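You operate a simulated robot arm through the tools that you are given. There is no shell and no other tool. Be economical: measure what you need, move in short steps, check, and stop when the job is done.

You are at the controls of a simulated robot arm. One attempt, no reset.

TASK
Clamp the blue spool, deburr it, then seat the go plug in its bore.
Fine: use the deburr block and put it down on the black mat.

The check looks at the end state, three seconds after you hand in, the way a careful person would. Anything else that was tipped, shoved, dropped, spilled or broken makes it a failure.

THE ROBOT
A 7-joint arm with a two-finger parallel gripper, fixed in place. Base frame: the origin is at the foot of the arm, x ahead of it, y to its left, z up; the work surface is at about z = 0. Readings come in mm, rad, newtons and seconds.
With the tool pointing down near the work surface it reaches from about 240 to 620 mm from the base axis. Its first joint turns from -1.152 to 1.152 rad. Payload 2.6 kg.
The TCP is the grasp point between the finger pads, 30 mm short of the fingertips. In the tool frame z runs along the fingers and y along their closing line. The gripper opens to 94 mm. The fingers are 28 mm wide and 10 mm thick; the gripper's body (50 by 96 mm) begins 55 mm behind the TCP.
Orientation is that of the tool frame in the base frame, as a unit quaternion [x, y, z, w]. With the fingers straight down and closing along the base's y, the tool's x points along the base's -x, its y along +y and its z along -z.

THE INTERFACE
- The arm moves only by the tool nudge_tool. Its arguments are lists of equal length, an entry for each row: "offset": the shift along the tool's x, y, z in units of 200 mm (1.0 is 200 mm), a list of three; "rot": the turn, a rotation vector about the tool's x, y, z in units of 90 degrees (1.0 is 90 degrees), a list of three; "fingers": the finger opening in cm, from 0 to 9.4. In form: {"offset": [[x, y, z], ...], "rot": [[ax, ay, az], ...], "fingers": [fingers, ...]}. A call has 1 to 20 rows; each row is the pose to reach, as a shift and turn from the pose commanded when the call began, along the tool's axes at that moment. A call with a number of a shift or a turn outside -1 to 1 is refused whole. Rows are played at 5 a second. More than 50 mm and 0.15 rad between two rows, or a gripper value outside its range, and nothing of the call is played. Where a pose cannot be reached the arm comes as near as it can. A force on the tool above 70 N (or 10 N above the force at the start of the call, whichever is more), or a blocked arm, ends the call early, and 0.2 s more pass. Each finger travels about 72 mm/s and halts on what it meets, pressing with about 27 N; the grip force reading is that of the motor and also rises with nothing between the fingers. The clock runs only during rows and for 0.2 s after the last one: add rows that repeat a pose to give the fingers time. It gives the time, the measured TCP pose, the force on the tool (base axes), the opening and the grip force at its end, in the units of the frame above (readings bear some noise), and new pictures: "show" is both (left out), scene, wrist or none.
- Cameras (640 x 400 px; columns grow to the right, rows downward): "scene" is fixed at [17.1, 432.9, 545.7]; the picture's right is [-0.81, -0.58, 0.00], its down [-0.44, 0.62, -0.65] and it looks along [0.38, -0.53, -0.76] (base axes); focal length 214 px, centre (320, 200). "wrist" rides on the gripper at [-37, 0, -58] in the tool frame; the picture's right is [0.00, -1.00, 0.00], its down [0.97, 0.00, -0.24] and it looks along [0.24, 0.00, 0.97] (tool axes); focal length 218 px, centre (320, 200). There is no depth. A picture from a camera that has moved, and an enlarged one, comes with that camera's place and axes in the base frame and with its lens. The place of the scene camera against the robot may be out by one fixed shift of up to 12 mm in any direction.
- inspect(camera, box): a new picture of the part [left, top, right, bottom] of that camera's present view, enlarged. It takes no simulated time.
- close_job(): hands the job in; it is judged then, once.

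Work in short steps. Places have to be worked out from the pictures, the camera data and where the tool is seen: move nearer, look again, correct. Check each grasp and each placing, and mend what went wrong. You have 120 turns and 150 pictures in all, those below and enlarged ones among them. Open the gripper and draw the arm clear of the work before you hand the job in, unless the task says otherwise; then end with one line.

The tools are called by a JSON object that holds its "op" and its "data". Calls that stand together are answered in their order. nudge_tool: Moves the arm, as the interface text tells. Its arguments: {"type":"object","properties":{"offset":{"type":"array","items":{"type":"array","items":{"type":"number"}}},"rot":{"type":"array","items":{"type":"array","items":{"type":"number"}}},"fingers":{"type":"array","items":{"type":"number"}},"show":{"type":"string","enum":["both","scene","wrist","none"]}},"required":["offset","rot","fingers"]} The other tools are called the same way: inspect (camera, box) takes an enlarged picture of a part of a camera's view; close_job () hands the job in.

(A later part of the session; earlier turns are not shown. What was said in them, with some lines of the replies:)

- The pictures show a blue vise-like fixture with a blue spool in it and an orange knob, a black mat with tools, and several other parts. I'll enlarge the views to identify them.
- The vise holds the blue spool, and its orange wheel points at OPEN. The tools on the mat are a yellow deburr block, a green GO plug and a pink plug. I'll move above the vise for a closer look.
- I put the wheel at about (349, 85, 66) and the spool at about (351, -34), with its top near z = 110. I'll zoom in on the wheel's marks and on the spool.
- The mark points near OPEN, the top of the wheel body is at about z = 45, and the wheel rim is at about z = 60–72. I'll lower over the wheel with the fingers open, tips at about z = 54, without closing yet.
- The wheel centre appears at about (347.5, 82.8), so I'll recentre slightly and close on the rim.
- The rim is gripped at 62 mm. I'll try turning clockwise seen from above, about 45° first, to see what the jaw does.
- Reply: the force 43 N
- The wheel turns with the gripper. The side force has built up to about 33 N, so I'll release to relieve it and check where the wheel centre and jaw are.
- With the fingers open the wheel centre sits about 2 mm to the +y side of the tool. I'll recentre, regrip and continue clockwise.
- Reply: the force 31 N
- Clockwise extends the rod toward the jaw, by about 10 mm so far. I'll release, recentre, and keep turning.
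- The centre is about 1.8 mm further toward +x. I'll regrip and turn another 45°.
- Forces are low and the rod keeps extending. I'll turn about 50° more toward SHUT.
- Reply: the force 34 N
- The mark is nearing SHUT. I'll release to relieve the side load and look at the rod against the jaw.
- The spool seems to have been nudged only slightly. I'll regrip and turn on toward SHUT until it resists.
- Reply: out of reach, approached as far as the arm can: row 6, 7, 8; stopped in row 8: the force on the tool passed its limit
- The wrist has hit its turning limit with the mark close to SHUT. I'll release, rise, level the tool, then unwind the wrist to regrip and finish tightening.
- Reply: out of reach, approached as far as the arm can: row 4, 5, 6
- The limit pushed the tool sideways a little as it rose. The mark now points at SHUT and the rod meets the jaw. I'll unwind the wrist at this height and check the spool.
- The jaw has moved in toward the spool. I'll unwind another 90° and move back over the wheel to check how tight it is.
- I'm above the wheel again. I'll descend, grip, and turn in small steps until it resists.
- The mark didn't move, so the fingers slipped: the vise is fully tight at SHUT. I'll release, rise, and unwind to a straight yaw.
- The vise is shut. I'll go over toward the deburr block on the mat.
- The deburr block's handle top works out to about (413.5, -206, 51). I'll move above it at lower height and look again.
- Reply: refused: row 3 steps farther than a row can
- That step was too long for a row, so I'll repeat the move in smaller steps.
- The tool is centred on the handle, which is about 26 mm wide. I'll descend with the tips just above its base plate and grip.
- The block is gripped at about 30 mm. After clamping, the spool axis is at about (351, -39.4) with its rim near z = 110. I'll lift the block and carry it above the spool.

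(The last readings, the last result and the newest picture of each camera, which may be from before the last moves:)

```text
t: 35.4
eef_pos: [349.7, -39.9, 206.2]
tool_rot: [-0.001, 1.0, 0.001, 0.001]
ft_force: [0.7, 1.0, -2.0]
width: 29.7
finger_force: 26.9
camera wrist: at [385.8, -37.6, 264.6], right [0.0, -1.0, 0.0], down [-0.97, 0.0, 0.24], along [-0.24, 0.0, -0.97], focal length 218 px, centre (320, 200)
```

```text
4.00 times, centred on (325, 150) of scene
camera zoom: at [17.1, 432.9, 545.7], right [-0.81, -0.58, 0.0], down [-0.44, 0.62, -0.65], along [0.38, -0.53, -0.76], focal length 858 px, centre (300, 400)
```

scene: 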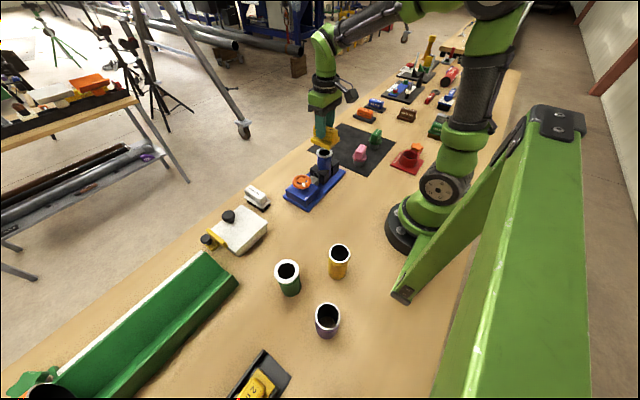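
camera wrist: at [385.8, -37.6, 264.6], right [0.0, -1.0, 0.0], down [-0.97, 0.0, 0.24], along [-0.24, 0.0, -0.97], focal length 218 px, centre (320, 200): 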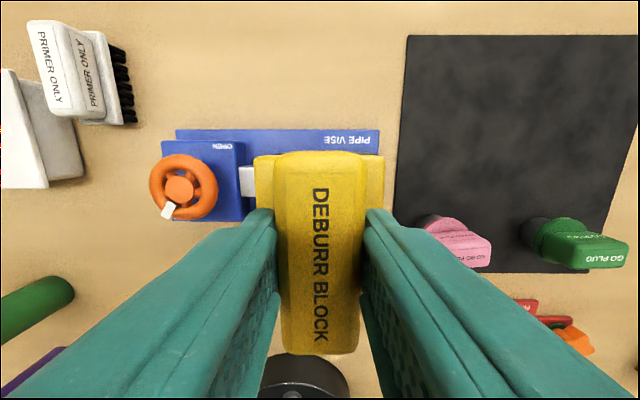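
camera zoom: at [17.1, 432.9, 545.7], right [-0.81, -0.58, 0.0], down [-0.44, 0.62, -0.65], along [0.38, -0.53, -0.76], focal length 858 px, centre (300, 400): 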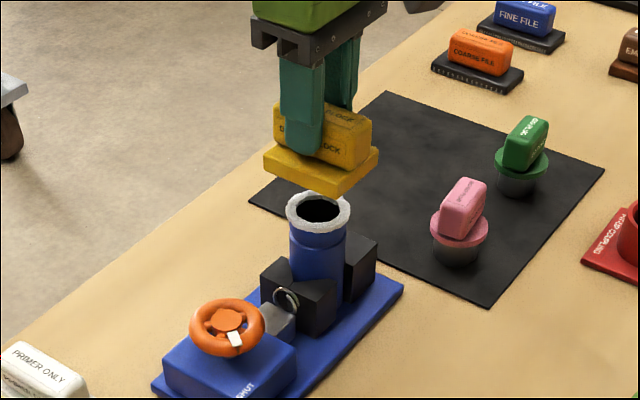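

The block is centred above the rim with about 40 mm of gap. I'll descend in 1–2 mm steps until light contact.

{"op": "nudge_tool", "data": {"offset": [[-0.005, 0, 0.08], [-0.005, 0, 0.16], [-0.005, 0, 0.175], [-0.005, 0, 0.185], [-0.005, 0, 0.19], [-0.005, 0, 0.195]], "rot": [[0, 0, 0], [0, 0, 0], [0, 0, 0], [0, 0, 0], [0, 0, 0], [0, 0, 0]], "fingers": [1.5, 1.5, 1.5, 1.5, 1.5, 1.5], "show": "none"}}

{"op": "inspect", "data": {"camera": "scene", "box": [295, 125, 345, 175]}}

```text
t: 36.8
eef_pos: [350.9, -39.5, 167.0]
tool_rot: [0.0, 1.0, 0.001, 0.002]
ft_force: [0.0, 0.8, -2.0]
width: 29.5
finger_force: 26.8
```

```text
8.00 times, centred on (320, 150) of scene
camera zoom: at [17.1, 432.9, 545.7], right [-0.81, -0.58, 0.0], down [-0.44, 0.62, -0.65], along [0.38, -0.53, -0.76], focal length 1716 px, centre (320, 600)
```

zoom: 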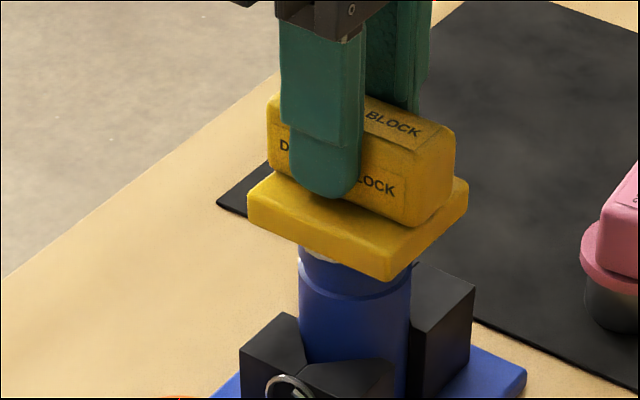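

No contact yet and the block is just above the rim, so I'll go down 1 mm per row.

{"op": "nudge_tool", "data": {"offset": [[0, 0, 0.005], [0, 0, 0.01], [0, 0, 0.015], [0, 0, 0.02]], "rot": [[0, 0, 0], [0, 0, 0], [0, 0, 0], [0, 0, 0]], "fingers": [1.5, 1.5, 1.5, 1.5], "show": "none"}}

```text
t: 37.8
eef_pos: [351.5, -38.0, 166.5]
tool_rot: [0.002, 1.0, 0.002, 0.003]
ft_force: [-18.2, 1.5, 48.8]
width: 30.0
finger_force: 27.1
```

Contact is at TCP z of about 166.5. I'll back off to a light press of 15–20 N and rub back and forth along x and y over the rim.

{"op": "nudge_tool", "data": {"offset": [[0, 0, -0.012], [0.06, 0, -0.012], [0.12, 0, -0.012], [0.06, 0, -0.012], [0, 0, -0.012], [-0.06, 0, -0.012], [-0.12, 0, -0.012], [-0.06, 0, -0.012], [0, 0, -0.012], [0, 0.05, -0.012], [0, 0.09, -0.012], [0, 0.05, -0.012], [0, 0, -0.012], [0, -0.05, -0.012], [0, -0.09, -0.012], [0, -0.05, -0.012], [0, 0, -0.012]], "rot": [[0, 0, 0], [0, 0, 0], [0, 0, 0], [0, 0, 0], [0, 0, 0], [0, 0, 0], [0, 0, 0], [0, 0, 0], [0, 0, 0], [0, 0, 0], [0, 0, 0], [0, 0, 0], [0, 0, 0], [0, 0, 0], [0, 0, 0], [0, 0, 0], [0, 0, 0]], "fingers": [1.5, 1.5, 1.5, 1.5, 1.5, 1.5, 1.5, 1.5, 1.5, 1.5, 1.5, 1.5, 1.5, 1.5, 1.5, 1.5, 1.5], "show": "wrist"}}

{"op": "inspect", "data": {"camera": "scene", "box": [295, 125, 345, 175]}}

```text
t: 41.4
eef_pos: [351.6, -38.5, 166.0]
tool_rot: [0.0, 1.0, 0.001, 0.0]
ft_force: [-0.5, -2.1, 5.3]
width: 29.8
finger_force: 27.0
camera wrist: at [387.5, -38.0, 223.6], right [0.0, -1.0, 0.0], down [-0.97, 0.0, 0.24], along [-0.24, 0.0, -0.97], focal length 218 px, centre (320, 200)
```

wrist: 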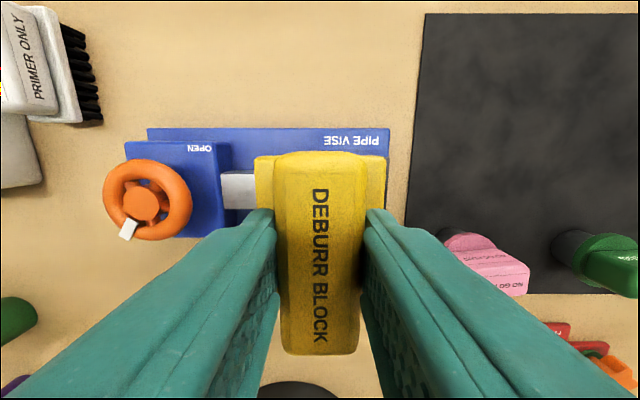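

```text
8.00 times, centred on (320, 150) of scene
camera zoom: at [17.1, 432.9, 545.7], right [-0.81, -0.58, 0.0], down [-0.44, 0.62, -0.65], along [0.38, -0.53, -0.76], focal length 1716 px, centre (320, 600)
```

zoom: 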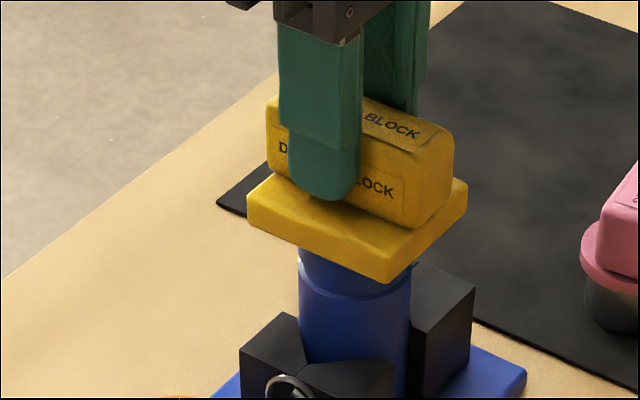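

The contact force fell to about 5 N, so the burr may be gone. I'll lift straight up and shift aside to see the rim.

{"op": "nudge_tool", "data": {"offset": [[0, 0, -0.1], [0, 0, -0.25], [0, -0.2, -0.25], [0, -0.4, -0.25], [0, -0.4, -0.25]], "rot": [[0, 0, 0], [0, 0, 0], [0, 0, 0], [0, 0, 0], [0, 0, 0]], "fingers": [1.5, 1.5, 1.5, 1.5, 1.5], "show": "wrist"}}

{"op": "inspect", "data": {"camera": "scene", "box": [285, 125, 365, 205]}}

```text
t: 42.6
eef_pos: [350.7, -118.3, 216.9]
tool_rot: [-0.001, 1.0, 0.002, 0.0]
ft_force: [0.5, 0.3, -1.7]
width: 29.4
finger_force: 26.7
camera wrist: at [387.4, -118.0, 273.1], right [0.0, -1.0, 0.0], down [-0.97, 0.0, 0.24], along [-0.24, 0.0, -0.97], focal length 218 px, centre (320, 200)
```

wrist: 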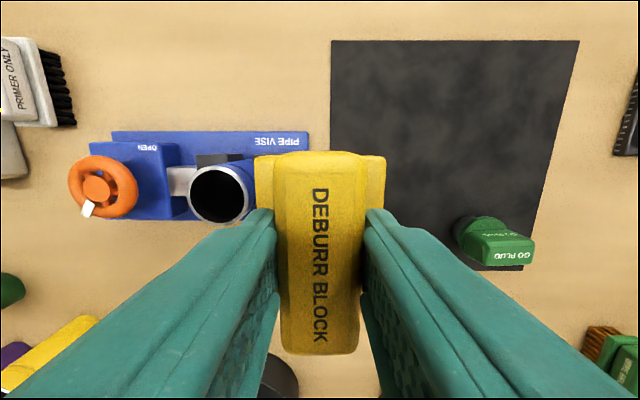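

```text
5.00 times, centred on (325, 165) of scene
camera zoom: at [17.1, 432.9, 545.7], right [-0.81, -0.58, 0.0], down [-0.44, 0.62, -0.65], along [0.38, -0.53, -0.76], focal length 1072 px, centre (295, 375)
```

zoom: 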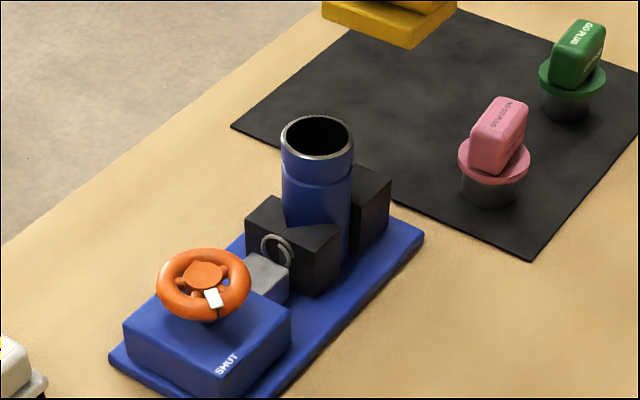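

The burr is gone and the rim shows clean bright metal. I'll take the block back to its old place on the mat and lower it.

{"op": "nudge_tool", "data": {"offset": [[-0.11, -0.15, 0], [-0.22, -0.3, 0], [-0.3225, -0.4475, 0], [-0.3225, -0.4475, 0.2], [-0.3225, -0.4475, 0.4], [-0.3225, -0.4475, 0.6], [-0.3225, -0.4475, 0.72], [-0.3225, -0.4475, 0.77], [-0.3225, -0.4475, 0.785], [-0.3225, -0.4475, 0.785]], "rot": [[0, 0, 0], [0, 0, 0], [0, 0, 0], [0, 0, 0], [0, 0, 0], [0, 0, 0], [0, 0, 0], [0, 0, 0], [0, 0, 0], [0, 0, 0]], "fingers": [1.5, 1.5, 1.5, 1.5, 1.5, 1.5, 1.5, 1.5, 1.5, 1.5], "show": "wrist"}}

{"op": "inspect", "data": {"camera": "scene", "box": [310, 120, 400, 180]}}

```text
t: 44.8
eef_pos: [414.6, -207.5, 60.3]
tool_rot: [0.0, 1.0, 0.002, 0.001]
ft_force: [0.2, -0.3, -1.7]
width: 29.6
finger_force: 27.1
camera wrist: at [451.9, -206.8, 116.3], right [0.0, -1.0, 0.0], down [-0.97, 0.0, 0.24], along [-0.24, 0.0, -0.97], focal length 218 px, centre (320, 200)
```

wrist: 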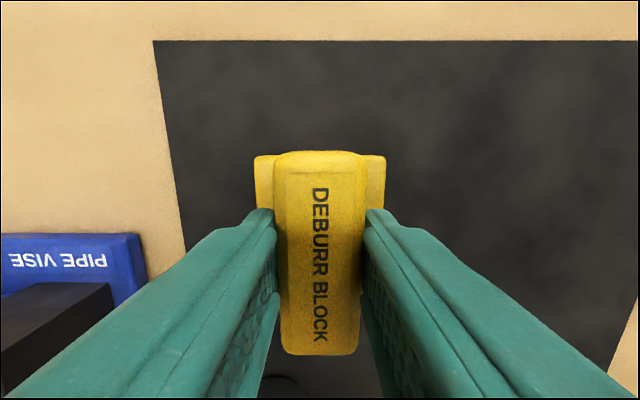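

```text
6.67 times, centred on (355, 150) of scene
camera zoom: at [17.1, 432.9, 545.7], right [-0.81, -0.58, 0.0], down [-0.44, 0.62, -0.65], along [0.38, -0.53, -0.76], focal length 1430 px, centre (87, 533)
```

zoom: 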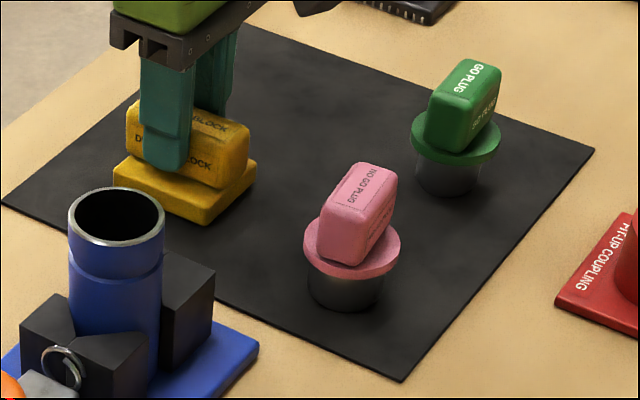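

The block is about 3 mm above the mat. I'll lower the last bit, release and rise.

{"op": "nudge_tool", "data": {"offset": [[0, 0, 0.007], [0, 0, 0.014], [0, 0, 0.014], [0, 0, 0.012], [0, 0, 0.012], [0, 0, 0.012], [0, 0, -0.1], [0, 0, -0.3], [0, 0, -0.5], [0, 0, -0.7], [0, 0, -0.7]], "rot": [[0, 0, 0], [0, 0, 0], [0, 0, 0], [0, 0, 0], [0, 0, 0], [0, 0, 0], [0, 0, 0], [0, 0, 0], [0, 0, 0], [0, 0, 0], [0, 0, 0]], "fingers": [1.5, 1.5, 1.5, 4.5, 6, 6, 6, 6, 6, 6, 6], "show": "wrist"}}

{"op": "inspect", "data": {"camera": "scene", "box": [310, 120, 400, 180]}}

```text
t: 47.2
eef_pos: [415.2, -209.7, 200.1]
tool_rot: [-0.001, 1.0, 0.002, 0.0]
ft_force: [-0.1, -0.7, 0.7]
width: 59.7
finger_force: 0.1
camera wrist: at [452.1, -208.1, 256.9], right [0.0, -1.0, 0.0], down [-0.97, 0.0, 0.24], along [-0.24, 0.0, -0.97], focal length 218 px, centre (320, 200)
```

wrist: 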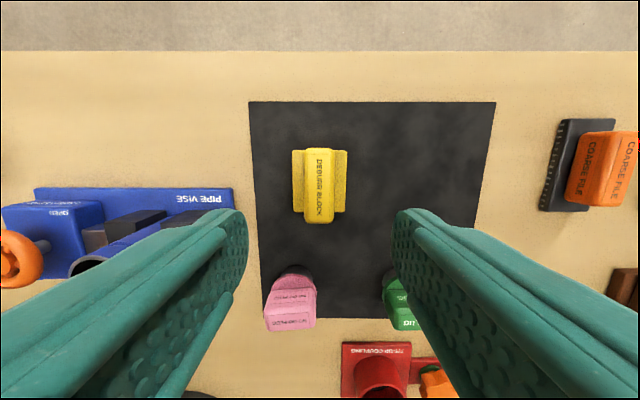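

```text
6.67 times, centred on (355, 150) of scene
camera zoom: at [17.1, 432.9, 545.7], right [-0.81, -0.58, 0.0], down [-0.44, 0.62, -0.65], along [0.38, -0.53, -0.76], focal length 1430 px, centre (87, 533)
```

zoom: 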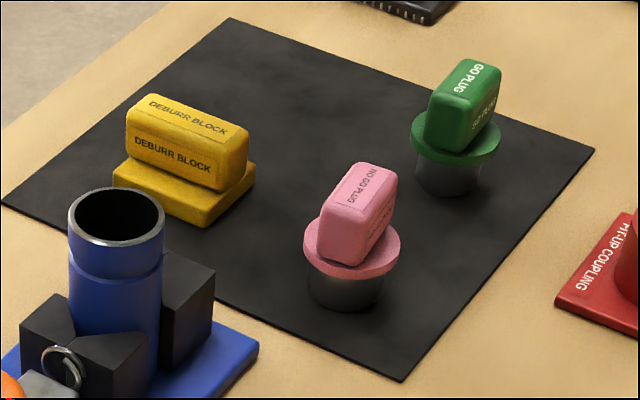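

The block is back on the mat. The GO plug's handle top is at about (292, -297, 80). I'll move above it and look at how the handle is turned.

{"op": "nudge_tool", "data": {"offset": [[0.15, -0.11, 0], [0.3, -0.22, 0], [0.45, -0.33, 0], [0.56, -0.436, 0], [0.56, -0.436, 0]], "rot": [[0, 0, 0], [0, 0, 0], [0, 0, 0], [0, 0, 0], [0, 0, 0]], "fingers": [9, 9, 9, 9, 9], "show": "wrist"}}

{"op": "inspect", "data": {"camera": "wrist", "box": [220, 100, 420, 260]}}

```text
t: 48.4
eef_pos: [302.7, -295.6, 197.8]
tool_rot: [-0.001, 1.0, 0.002, 0.0]
ft_force: [-0.3, -0.8, 0.0]
width: 89.9
finger_force: 0.1
camera wrist: at [339.1, -295.0, 255.6], right [0.0, -1.0, 0.0], down [-0.97, 0.0, 0.24], along [-0.24, 0.0, -0.97], focal length 218 px, centre (320, 200)
```

wrist: 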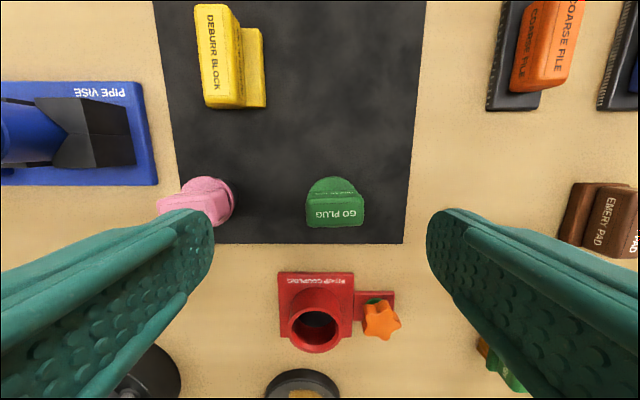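

```text
2.50 times, centred on (320, 180) of wrist
camera zoom: at [339.1, -295.0, 255.6], right [0.0, -1.0, 0.0], down [-0.97, 0.0, 0.24], along [-0.24, 0.0, -0.97], focal length 546 px, centre (320, 250)
```

zoom: 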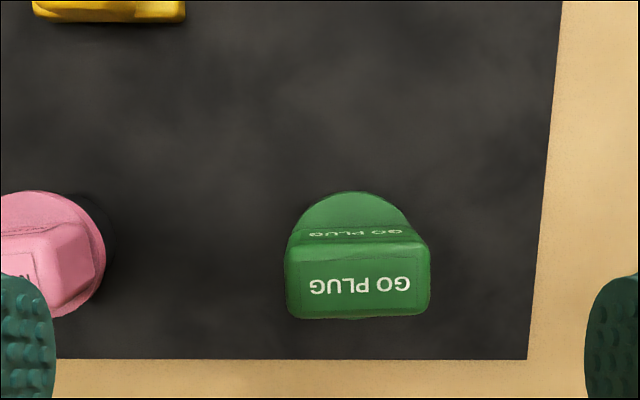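

The handle is long in y and thin in x, centred at about (283, -308), so I need to close along x. I'll turn 90°, centre over it and come lower.

{"op": "nudge_tool", "data": {"offset": [[0.01, -0.006, 0], [0.02, -0.012, 0], [0.03, -0.018, 0], [0.04, -0.024, 0], [0.05, -0.03, 0.05], [0.06, -0.036, 0.1], [0.07, -0.042, 0.15], [0.08, -0.05, 0.2], [0.09, -0.056, 0.25], [0.098, -0.062, 0.29], [0.098, -0.062, 0.29], [0.098, -0.062, 0.29]], "rot": [[0, 0, 0.09], [0, 0, 0.18], [0, 0, 0.27], [0, 0, 0.36], [0, 0, 0.45], [0, 0, 0.54], [0, 0, 0.63], [0, 0, 0.72], [0, 0, 0.81], [0, 0, 0.9], [0, 0, 0.99], [0, 0, 1.0]], "fingers": [7, 7, 7, 7, 7, 7, 7, 7, 7, 7, 7, 7], "show": "wrist"}}

{"op": "inspect", "data": {"camera": "scene", "box": [340, 110, 420, 170]}}

```text
t: 51.0
eef_pos: [284.0, -307.7, 140.3]
tool_rot: [0.708, 0.706, 0.002, -0.001]
ft_force: [-0.2, 0.1, 0.0]
width: 70.1
finger_force: 0.1
camera wrist: at [283.1, -343.7, 197.3], right [-1.0, 0.0, 0.0], down [0.0, 0.97, 0.24], along [0.0, 0.24, -0.97], focal length 218 px, centre (320, 200)
```

wrist: 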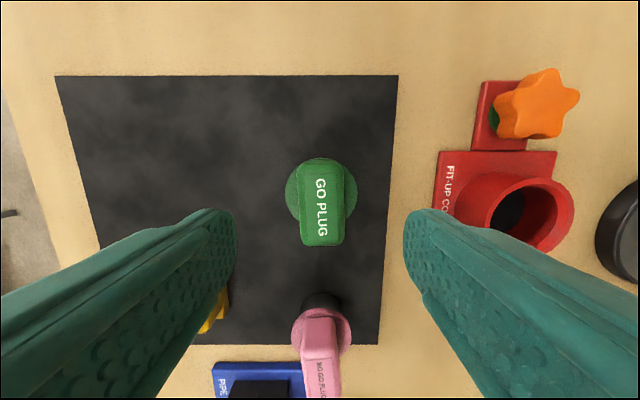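

```text
6.67 times, centred on (380, 140) of scene
camera zoom: at [17.1, 432.9, 545.7], right [-0.81, -0.58, 0.0], down [-0.44, 0.62, -0.65], along [0.38, -0.53, -0.76], focal length 1430 px, centre (-80, 600)
```

zoom: 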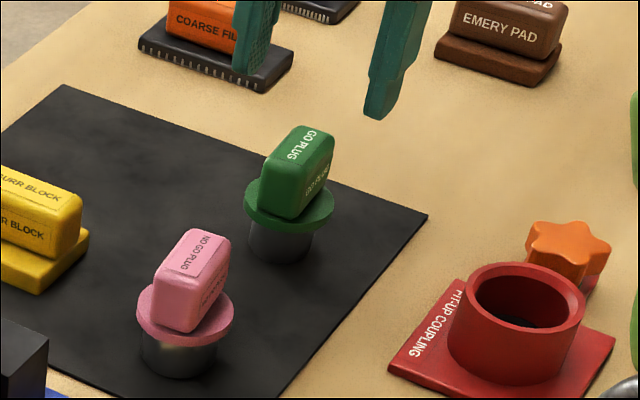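

The handle is centred at about (282, -310) with the flange top near z = 38. I'll descend with the tips just above the flange and grip.

{"op": "nudge_tool", "data": {"offset": [[-0.01, -0.004, 0.15], [-0.01, -0.004, 0.3], [-0.01, -0.004, 0.335], [-0.01, -0.004, 0.335], [-0.01, -0.004, 0.335], [-0.01, -0.004, 0.335], [-0.01, -0.004, 0.335], [-0.01, -0.004, 0.335]], "rot": [[0, 0, 0], [0, 0, 0], [0, 0, 0], [0, 0, 0], [0, 0, 0], [0, 0, 0], [0, 0, 0], [0, 0, 0]], "fingers": [7, 7, 7, 7, 1.2, 1.2, 1.2, 1.2], "show": "wrist"}}

{"op": "inspect", "data": {"camera": "scene", "box": [340, 110, 420, 170]}}

```text
t: 52.8
eef_pos: [283.5, -310.1, 73.1]
tool_rot: [0.706, 0.708, 0.001, -0.001]
ft_force: [0.2, 0.0, -0.1]
width: 32.0
finger_force: 26.6
camera wrist: at [282.8, -346.3, 131.1], right [-1.0, 0.0, 0.0], down [0.0, 0.97, 0.24], along [0.0, 0.24, -0.97], focal length 218 px, centre (320, 200)
```

wrist: 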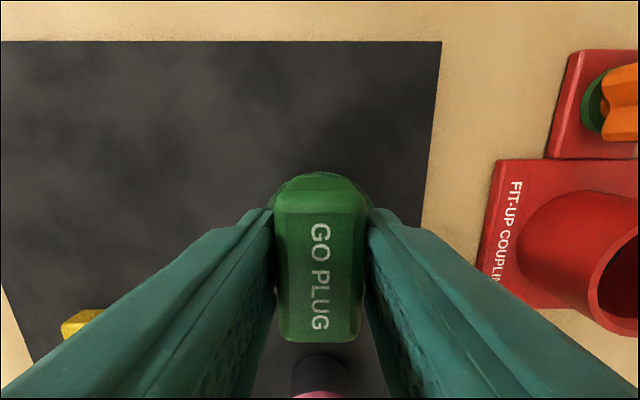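

```text
6.67 times, centred on (380, 140) of scene
camera zoom: at [17.1, 432.9, 545.7], right [-0.81, -0.58, 0.0], down [-0.44, 0.62, -0.65], along [0.38, -0.53, -0.76], focal length 1430 px, centre (-80, 600)
```

zoom: 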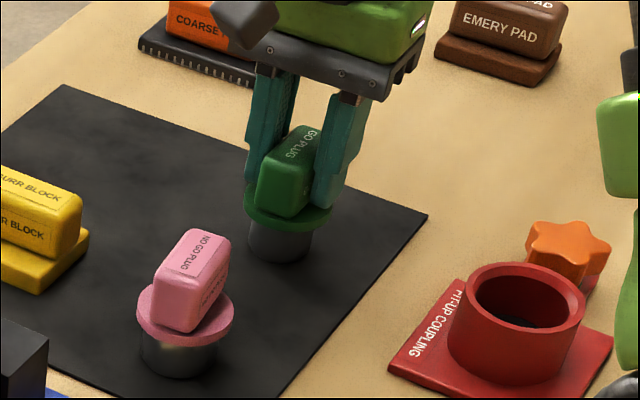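

The GO plug is gripped, centred in the hand at 32 mm. I'll lift it clear and carry it toward the spool, stopping offset to the side so the wrist camera can measure the bore.

{"op": "nudge_tool", "data": {"offset": [[0, 0, -0.05], [0, 0, -0.25], [0, 0, -0.45], [0, 0, -0.65], [0, 0, -0.8], [0.2, 0.11, -0.8], [0.4, 0.22, -0.8], [0.6, 0.33, -0.8], [0.8, 0.44, -0.8], [1.0, 0.55, -0.8], [1.0, 0.55, -0.8]], "rot": [[0, 0, 0], [0, 0, 0], [0, 0, 0], [0, 0, 0], [0, 0, 0], [0, 0, 0], [0, 0, 0], [0, 0, 0], [0, 0, 0], [0, 0, 0], [0, 0, 0]], "fingers": [1.2, 1.2, 1.2, 1.2, 1.2, 1.2, 1.2, 1.2, 1.2, 1.2, 1.2], "show": "both"}}

{"op": "inspect", "data": {"camera": "scene", "box": [295, 85, 395, 185]}}

```text
t: 55.2
eef_pos: [393.8, -110.3, 235.0]
tool_rot: [0.707, 0.707, 0.002, 0.0]
ft_force: [0.0, -0.2, -1.5]
width: 32.2
finger_force: 26.9
camera wrist: at [392.9, -146.0, 291.2], right [-1.0, 0.0, 0.0], down [0.0, 0.97, 0.24], along [0.0, 0.24, -0.97], focal length 218 px, centre (320, 200)
```

scene: 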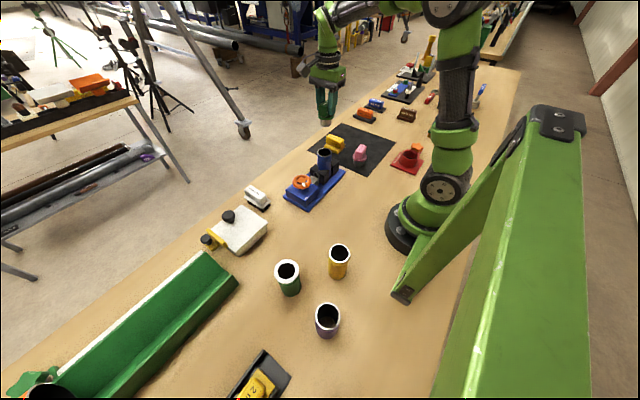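
wrist: 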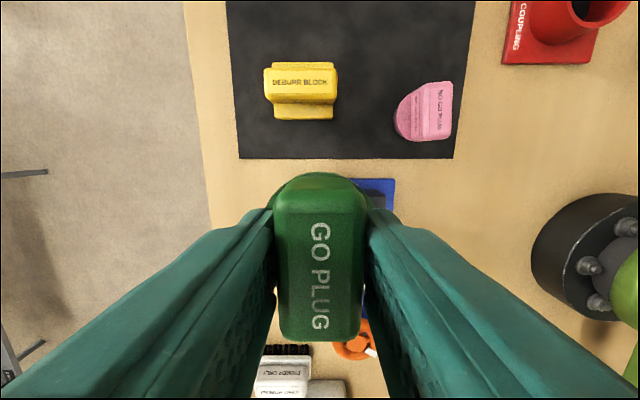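

```text
4.00 times, centred on (345, 135) of scene
camera zoom: at [17.1, 432.9, 545.7], right [-0.81, -0.58, 0.0], down [-0.44, 0.62, -0.65], along [0.38, -0.53, -0.76], focal length 858 px, centre (220, 460)
```

zoom: 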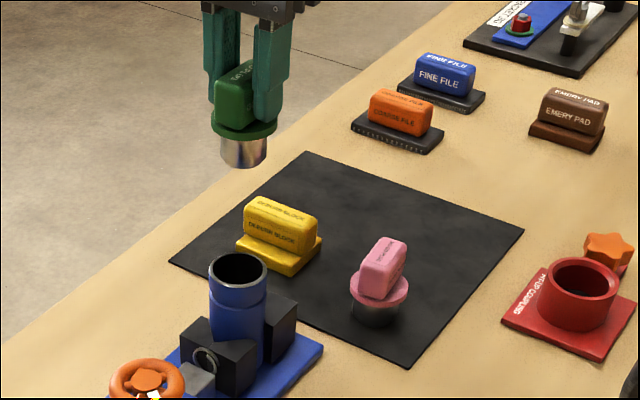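

The fingers hide the spool from here. I'll pass over it to y ≈ +40, where the camera will be nearly above the bore, and measure it there.

{"op": "nudge_tool", "data": {"offset": [[0.15, -0.05, 0], [0.3, -0.1, 0], [0.45, -0.15, 0], [0.6, -0.214, 0], [0.75, -0.214, 0], [0.75, -0.214, 0]], "rot": [[0, 0, 0], [0, 0, 0], [0, 0, 0], [0, 0, 0], [0, 0, 0], [0, 0, 0]], "fingers": [1.2, 1.2, 1.2, 1.2, 1.2, 1.2], "show": "wrist"}}

{"op": "inspect", "data": {"camera": "wrist", "box": [260, 90, 380, 190]}}

```text
t: 56.6
eef_pos: [349.6, 39.3, 235.3]
tool_rot: [0.706, 0.708, 0.001, -0.001]
ft_force: [0.2, 0.6, -1.6]
width: 32.1
finger_force: 26.8
camera wrist: at [348.5, 3.5, 291.8], right [-1.0, 0.0, 0.0], down [0.0, 0.97, 0.24], along [0.0, 0.24, -0.97], focal length 218 px, centre (320, 200)
```

wrist: 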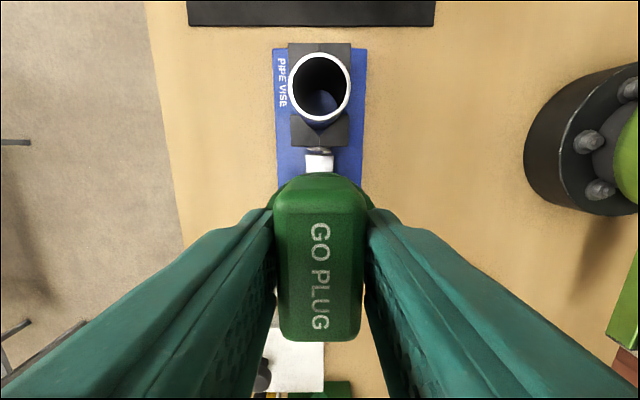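

```text
4.00 times, centred on (320, 140) of wrist
camera zoom: at [348.5, 3.5, 291.8], right [-1.0, 0.0, 0.0], down [0.0, 0.97, 0.24], along [0.0, 0.24, -0.97], focal length 873 px, centre (320, 440)
```

zoom: 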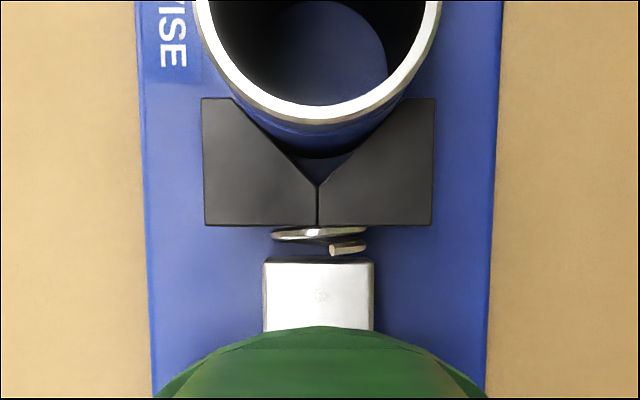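

In x, the bore and plug are lined up (both at column ~320). I'll zoom in on the full rim to get its y.

{"op": "inspect", "data": {"camera": "wrist", "box": [270, 40, 370, 140]}}

```text
4.00 times, centred on (320, 90) of wrist
camera zoom: at [348.5, 3.5, 291.8], right [-1.0, 0.0, 0.0], down [0.0, 0.97, 0.24], along [0.0, 0.24, -0.97], focal length 873 px, centre (320, 640)
```

zoom: 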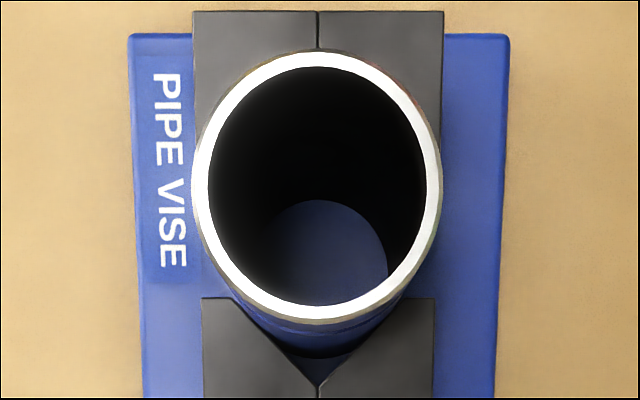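

The bore is about 42 mm across, centred roughly 79.5 mm back in y and +0.6 mm in x from the tool. I'll move the plug there and lower to just above the rim, then check.

{"op": "nudge_tool", "data": {"offset": [[-0.2, 0.003, 0], [-0.3965, 0.003, 0], [-0.3965, 0.003, 0.15], [-0.3965, 0.003, 0.24], [-0.3965, 0.003, 0.24], [-0.3965, 0.003, 0.24]], "rot": [[0, 0, 0], [0, 0, 0], [0, 0, 0], [0, 0, 0], [0, 0, 0], [0, 0, 0]], "fingers": [1.2, 1.2, 1.2, 1.2, 1.2, 1.2], "show": "wrist"}}

{"op": "inspect", "data": {"camera": "scene", "box": [300, 125, 350, 175]}}

```text
t: 58.0
eef_pos: [351.1, -39.0, 186.4]
tool_rot: [0.707, 0.707, 0.001, -0.002]
ft_force: [-0.1, 0.7, -1.4]
width: 31.9
finger_force: 27.4
camera wrist: at [350.2, -74.9, 243.0], right [-1.0, 0.0, 0.0], down [0.0, 0.97, 0.24], along [0.0, 0.24, -0.97], focal length 218 px, centre (320, 200)
```

wrist: 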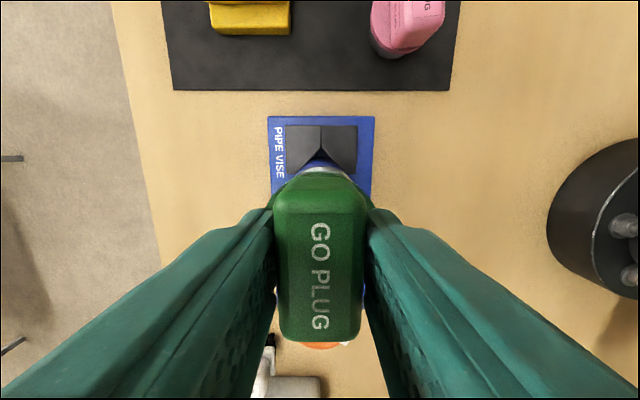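

```text
8.00 times, centred on (325, 150) of scene
camera zoom: at [17.1, 432.9, 545.7], right [-0.81, -0.58, 0.0], down [-0.44, 0.62, -0.65], along [0.38, -0.53, -0.76], focal length 1716 px, centre (280, 600)
```

zoom: 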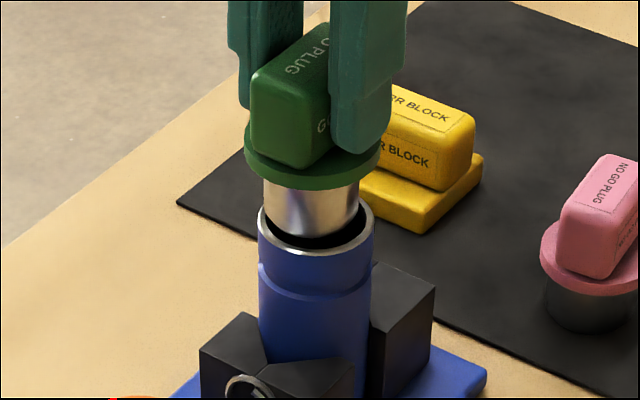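

The scene view suggests the plug sits a bit to the left of the bore, meaning too far toward +x and +y. I'll zoom in more to quantify it.

{"op": "inspect", "data": {"camera": "scene", "box": [325, 138, 353, 160]}}

{"op": "inspect", "data": {"camera": "scene", "box": [324, 136, 356, 160]}}

{"op": "inspect", "data": {"camera": "scene", "box": [310, 140, 342, 164]}}

```text
16.00 times, centred on (339, 149) of scene
camera zoom: at [17.1, 432.9, 545.7], right [-0.81, -0.58, 0.0], down [-0.44, 0.62, -0.65], along [0.38, -0.53, -0.76], focal length 3432 px, centre (16, 1016)
```

zoom: 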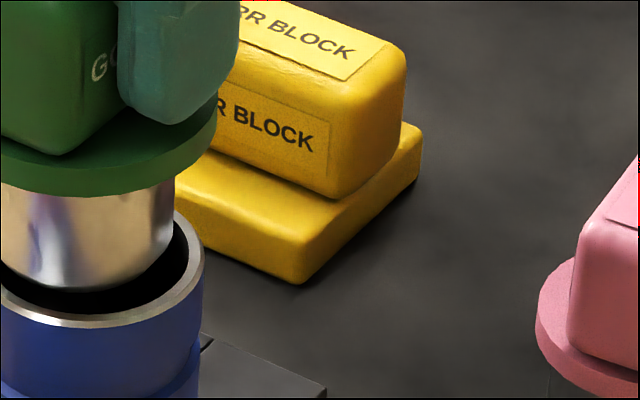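

```text
16.00 times, centred on (340, 148) of scene
camera zoom: at [17.1, 432.9, 545.7], right [-0.81, -0.58, 0.0], down [-0.44, 0.62, -0.65], along [0.38, -0.53, -0.76], focal length 3432 px, centre (0, 1032)
```

zoom: 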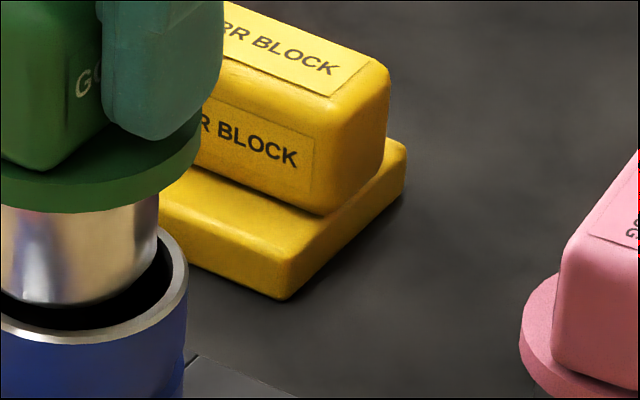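

```text
16.00 times, centred on (326, 152) of scene
camera zoom: at [17.1, 432.9, 545.7], right [-0.81, -0.58, 0.0], down [-0.44, 0.62, -0.65], along [0.38, -0.53, -0.76], focal length 3432 px, centre (224, 968)
```

zoom: 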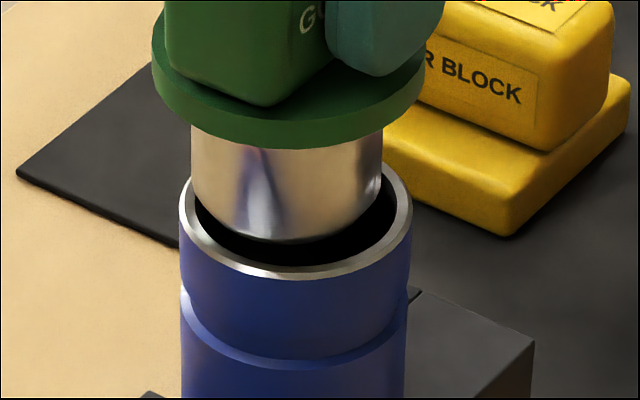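

The plug is about 1.8 mm too far along (+x, +y) and its depth direction looks aligned. I'll shift by (-1.4, -1.0) mm, lower slightly and check again.

{"op": "nudge_tool", "data": {"offset": [[-0.005, -0.007, 0], [-0.005, -0.007, 0.01], [-0.005, -0.007, 0.02], [-0.005, -0.007, 0.02]], "rot": [[0, 0, 0], [0, 0, 0], [0, 0, 0], [0, 0, 0]], "fingers": [1.2, 1.2, 1.2, 1.2], "show": "none"}}

{"op": "inspect", "data": {"camera": "scene", "box": [310, 140, 342, 164]}}

```text
t: 59.0
eef_pos: [348.7, -40.8, 181.6]
tool_rot: [0.707, 0.707, 0.001, -0.001]
ft_force: [-0.3, 0.5, -2.0]
width: 32.1
finger_force: 26.9
```

```text
16.00 times, centred on (326, 152) of scene
camera zoom: at [17.1, 432.9, 545.7], right [-0.81, -0.58, 0.0], down [-0.44, 0.62, -0.65], along [0.38, -0.53, -0.76], focal length 3432 px, centre (224, 968)
```

zoom: 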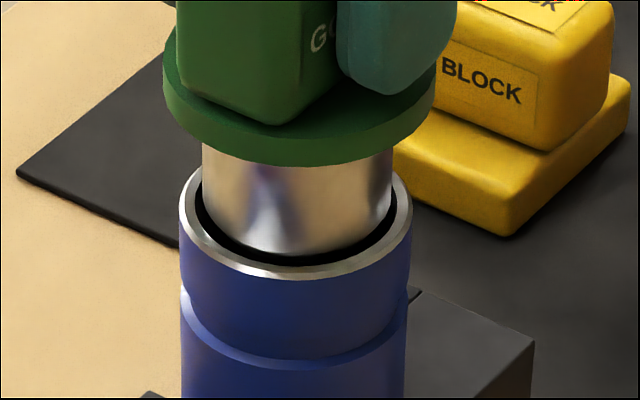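

The alignment is now within about 0.3 mm. I'll descend 1 mm per row into the bore and watch the force.

{"op": "nudge_tool", "data": {"offset": [[0, 0.001, 0.005], [0, 0.001, 0.01], [0, 0.001, 0.015], [0, 0.001, 0.02], [0, 0.001, 0.025], [0, 0.001, 0.03], [0, 0.001, 0.035]], "rot": [[0, 0, 0], [0, 0, 0], [0, 0, 0], [0, 0, 0], [0, 0, 0], [0, 0, 0], [0, 0, 0]], "fingers": [1.2, 1.2, 1.2, 1.2, 1.2, 1.2, 1.2], "show": "none"}}

{"op": "inspect", "data": {"camera": "scene", "box": [310, 140, 342, 164]}}

```text
t: 60.6
eef_pos: [348.7, -40.3, 175.2]
tool_rot: [0.707, 0.707, 0.002, -0.001]
ft_force: [0.3, -0.6, -0.4]
width: 32.1
finger_force: 27.1
```

```text
16.00 times, centred on (326, 152) of scene
camera zoom: at [17.1, 432.9, 545.7], right [-0.81, -0.58, 0.0], down [-0.44, 0.62, -0.65], along [0.38, -0.53, -0.76], focal length 3432 px, centre (224, 968)
```

zoom: 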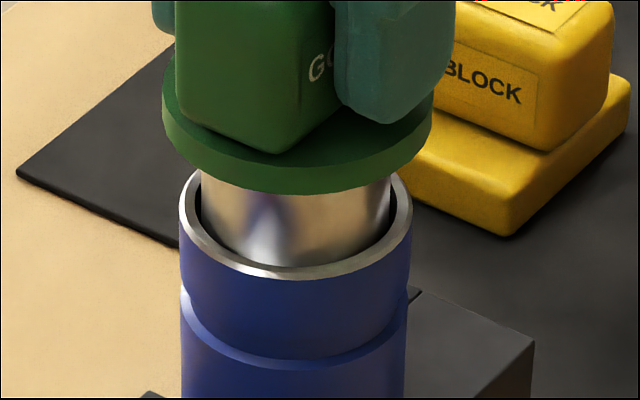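

The plug's leading edge is inside the bore with no force. I'll continue down.

{"op": "nudge_tool", "data": {"offset": [[0, 0, 0.0075], [0, 0, 0.015], [0, 0, 0.0225], [0, 0, 0.03], [0, 0, 0.0375], [0, 0, 0.045], [0, 0, 0.0525], [0, 0, 0.06], [0, 0, 0.0675], [0, 0, 0.075]], "rot": [[0, 0, 0], [0, 0, 0], [0, 0, 0], [0, 0, 0], [0, 0, 0], [0, 0, 0], [0, 0, 0], [0, 0, 0], [0, 0, 0], [0, 0, 0]], "fingers": [1.2, 1.2, 1.2, 1.2, 1.2, 1.2, 1.2, 1.2, 1.2, 1.2], "show": "none"}}

{"op": "inspect", "data": {"camera": "scene", "box": [310, 140, 342, 164]}}

```text
t: 62.8
eef_pos: [349.7, -39.9, 160.6]
tool_rot: [0.706, 0.708, 0.001, -0.002]
ft_force: [0.2, -0.4, -2.4]
width: 32.2
finger_force: 27.2
```

```text
16.00 times, centred on (326, 152) of scene
camera zoom: at [17.1, 432.9, 545.7], right [-0.81, -0.58, 0.0], down [-0.44, 0.62, -0.65], along [0.38, -0.53, -0.76], focal length 3432 px, centre (224, 968)
```

zoom: 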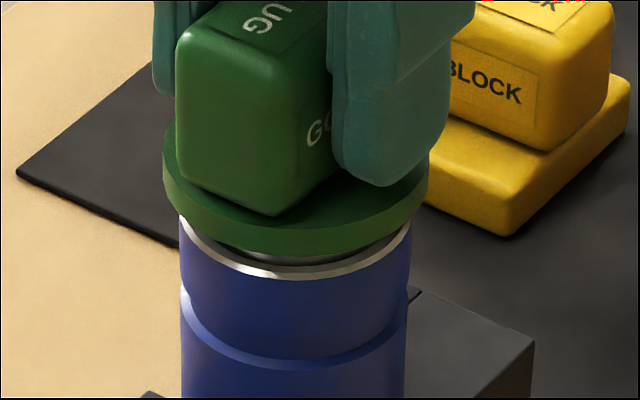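

The plug is sliding freely with a few millimetres to go. I'll continue until the flange meets the rim.

{"op": "nudge_tool", "data": {"offset": [[0, 0, 0.0075], [0, 0, 0.015], [0, 0, 0.0225], [0, 0, 0.03], [0, 0, 0.035], [0, 0, 0.04]], "rot": [[0, 0, 0], [0, 0, 0], [0, 0, 0], [0, 0, 0], [0, 0, 0], [0, 0, 0]], "fingers": [1.2, 1.2, 1.2, 1.2, 1.2, 1.2], "show": "none"}}

{"op": "inspect", "data": {"camera": "scene", "box": [310, 140, 342, 164]}}

```text
t: 64.2
eef_pos: [350.5, -40.2, 151.8]
tool_rot: [0.707, 0.707, 0.002, 0.0]
ft_force: [-1.8, -0.7, 5.8]
width: 32.0
finger_force: 27.2
```

```text
16.00 times, centred on (326, 152) of scene
camera zoom: at [17.1, 432.9, 545.7], right [-0.81, -0.58, 0.0], down [-0.44, 0.62, -0.65], along [0.38, -0.53, -0.76], focal length 3432 px, centre (224, 968)
```

zoom: 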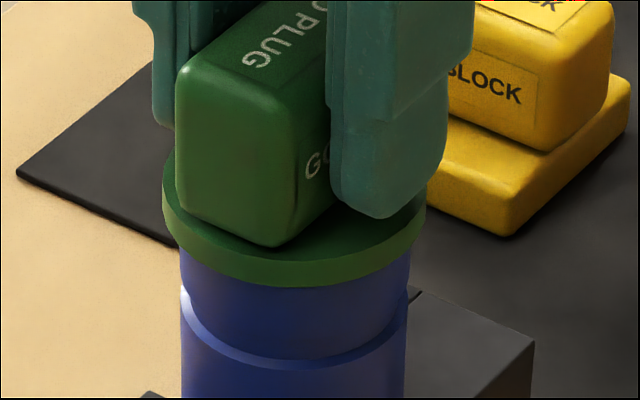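

The flange rests on the rim with a light upward force, so the plug is seated. I'll open, rise straight up and look.

{"op": "nudge_tool", "data": {"offset": [[0, 0, 0], [0, 0, 0], [0, 0, 0], [0, 0, -0.1], [0, 0, -0.3], [0, 0, -0.5], [0, 0, -0.7], [0.2, 0, -0.7], [0.4, 0, -0.7], [0.4, 0, -0.7]], "rot": [[0, 0, 0], [0, 0, 0], [0, 0, 0], [0, 0, 0], [0, 0, 0], [0, 0, 0], [0, 0, 0], [0, 0, 0], [0, 0, 0], [0, 0, 0]], "fingers": [4, 6, 6, 6, 6, 6, 6, 6, 6, 6], "show": "both"}}

{"op": "inspect", "data": {"camera": "scene", "box": [275, 110, 395, 210]}}

{"op": "inspect", "data": {"camera": "wrist", "box": [240, 60, 400, 220]}}

```text
t: 66.4
eef_pos: [349.6, 39.2, 293.2]
tool_rot: [0.707, 0.707, 0.002, 0.0]
ft_force: [0.1, -0.1, -0.3]
width: 60.2
finger_force: 0.0
camera wrist: at [348.6, 3.6, 350.0], right [-1.0, 0.0, 0.0], down [0.0, 0.97, 0.24], along [0.0, 0.24, -0.97], focal length 218 px, centre (320, 200)
```

scene: 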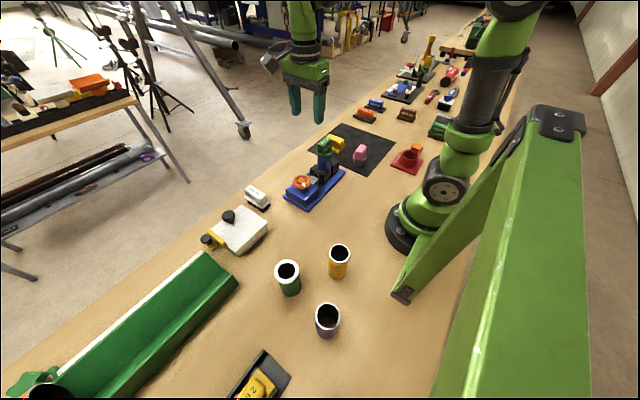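
wrist: 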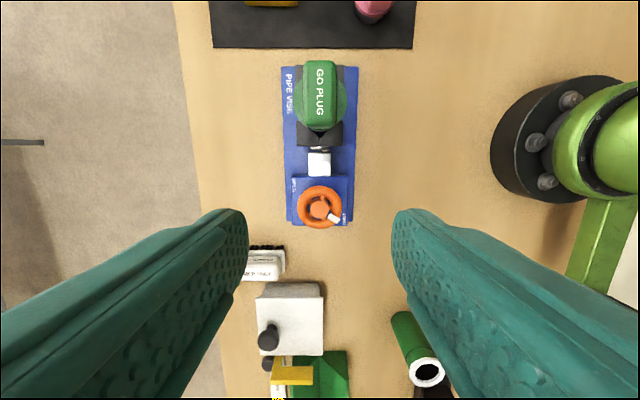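

```text
4.00 times, centred on (335, 160) of scene
camera zoom: at [17.1, 432.9, 545.7], right [-0.81, -0.58, 0.0], down [-0.44, 0.62, -0.65], along [0.38, -0.53, -0.76], focal length 858 px, centre (260, 360)
```

zoom: 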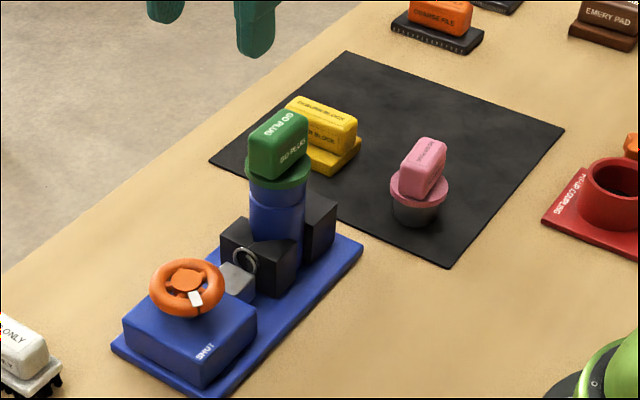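

```text
2.50 times, centred on (320, 140) of wrist
camera zoom: at [348.6, 3.6, 350.0], right [-1.0, 0.0, 0.0], down [0.0, 0.97, 0.24], along [0.0, 0.24, -0.97], focal length 546 px, centre (320, 350)
```

zoom: 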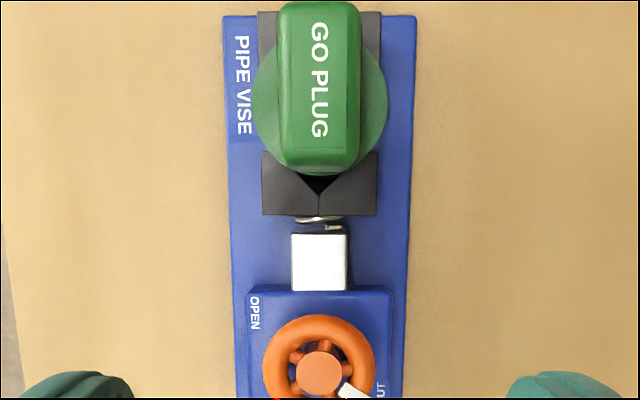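

The plug is seated in the bore, the vise wheel is at SHUT, the deburr block is on the black mat, and the open gripper is clear of the work. I'm handing the job in.

{"op": "close_job", "data": {}}

```text
The job is handed in.
```

The blue spool is clamped with the vise at SHUT and its rim is deburred. The go plug is seated in the bore, and the deburr block is back on the black mat.
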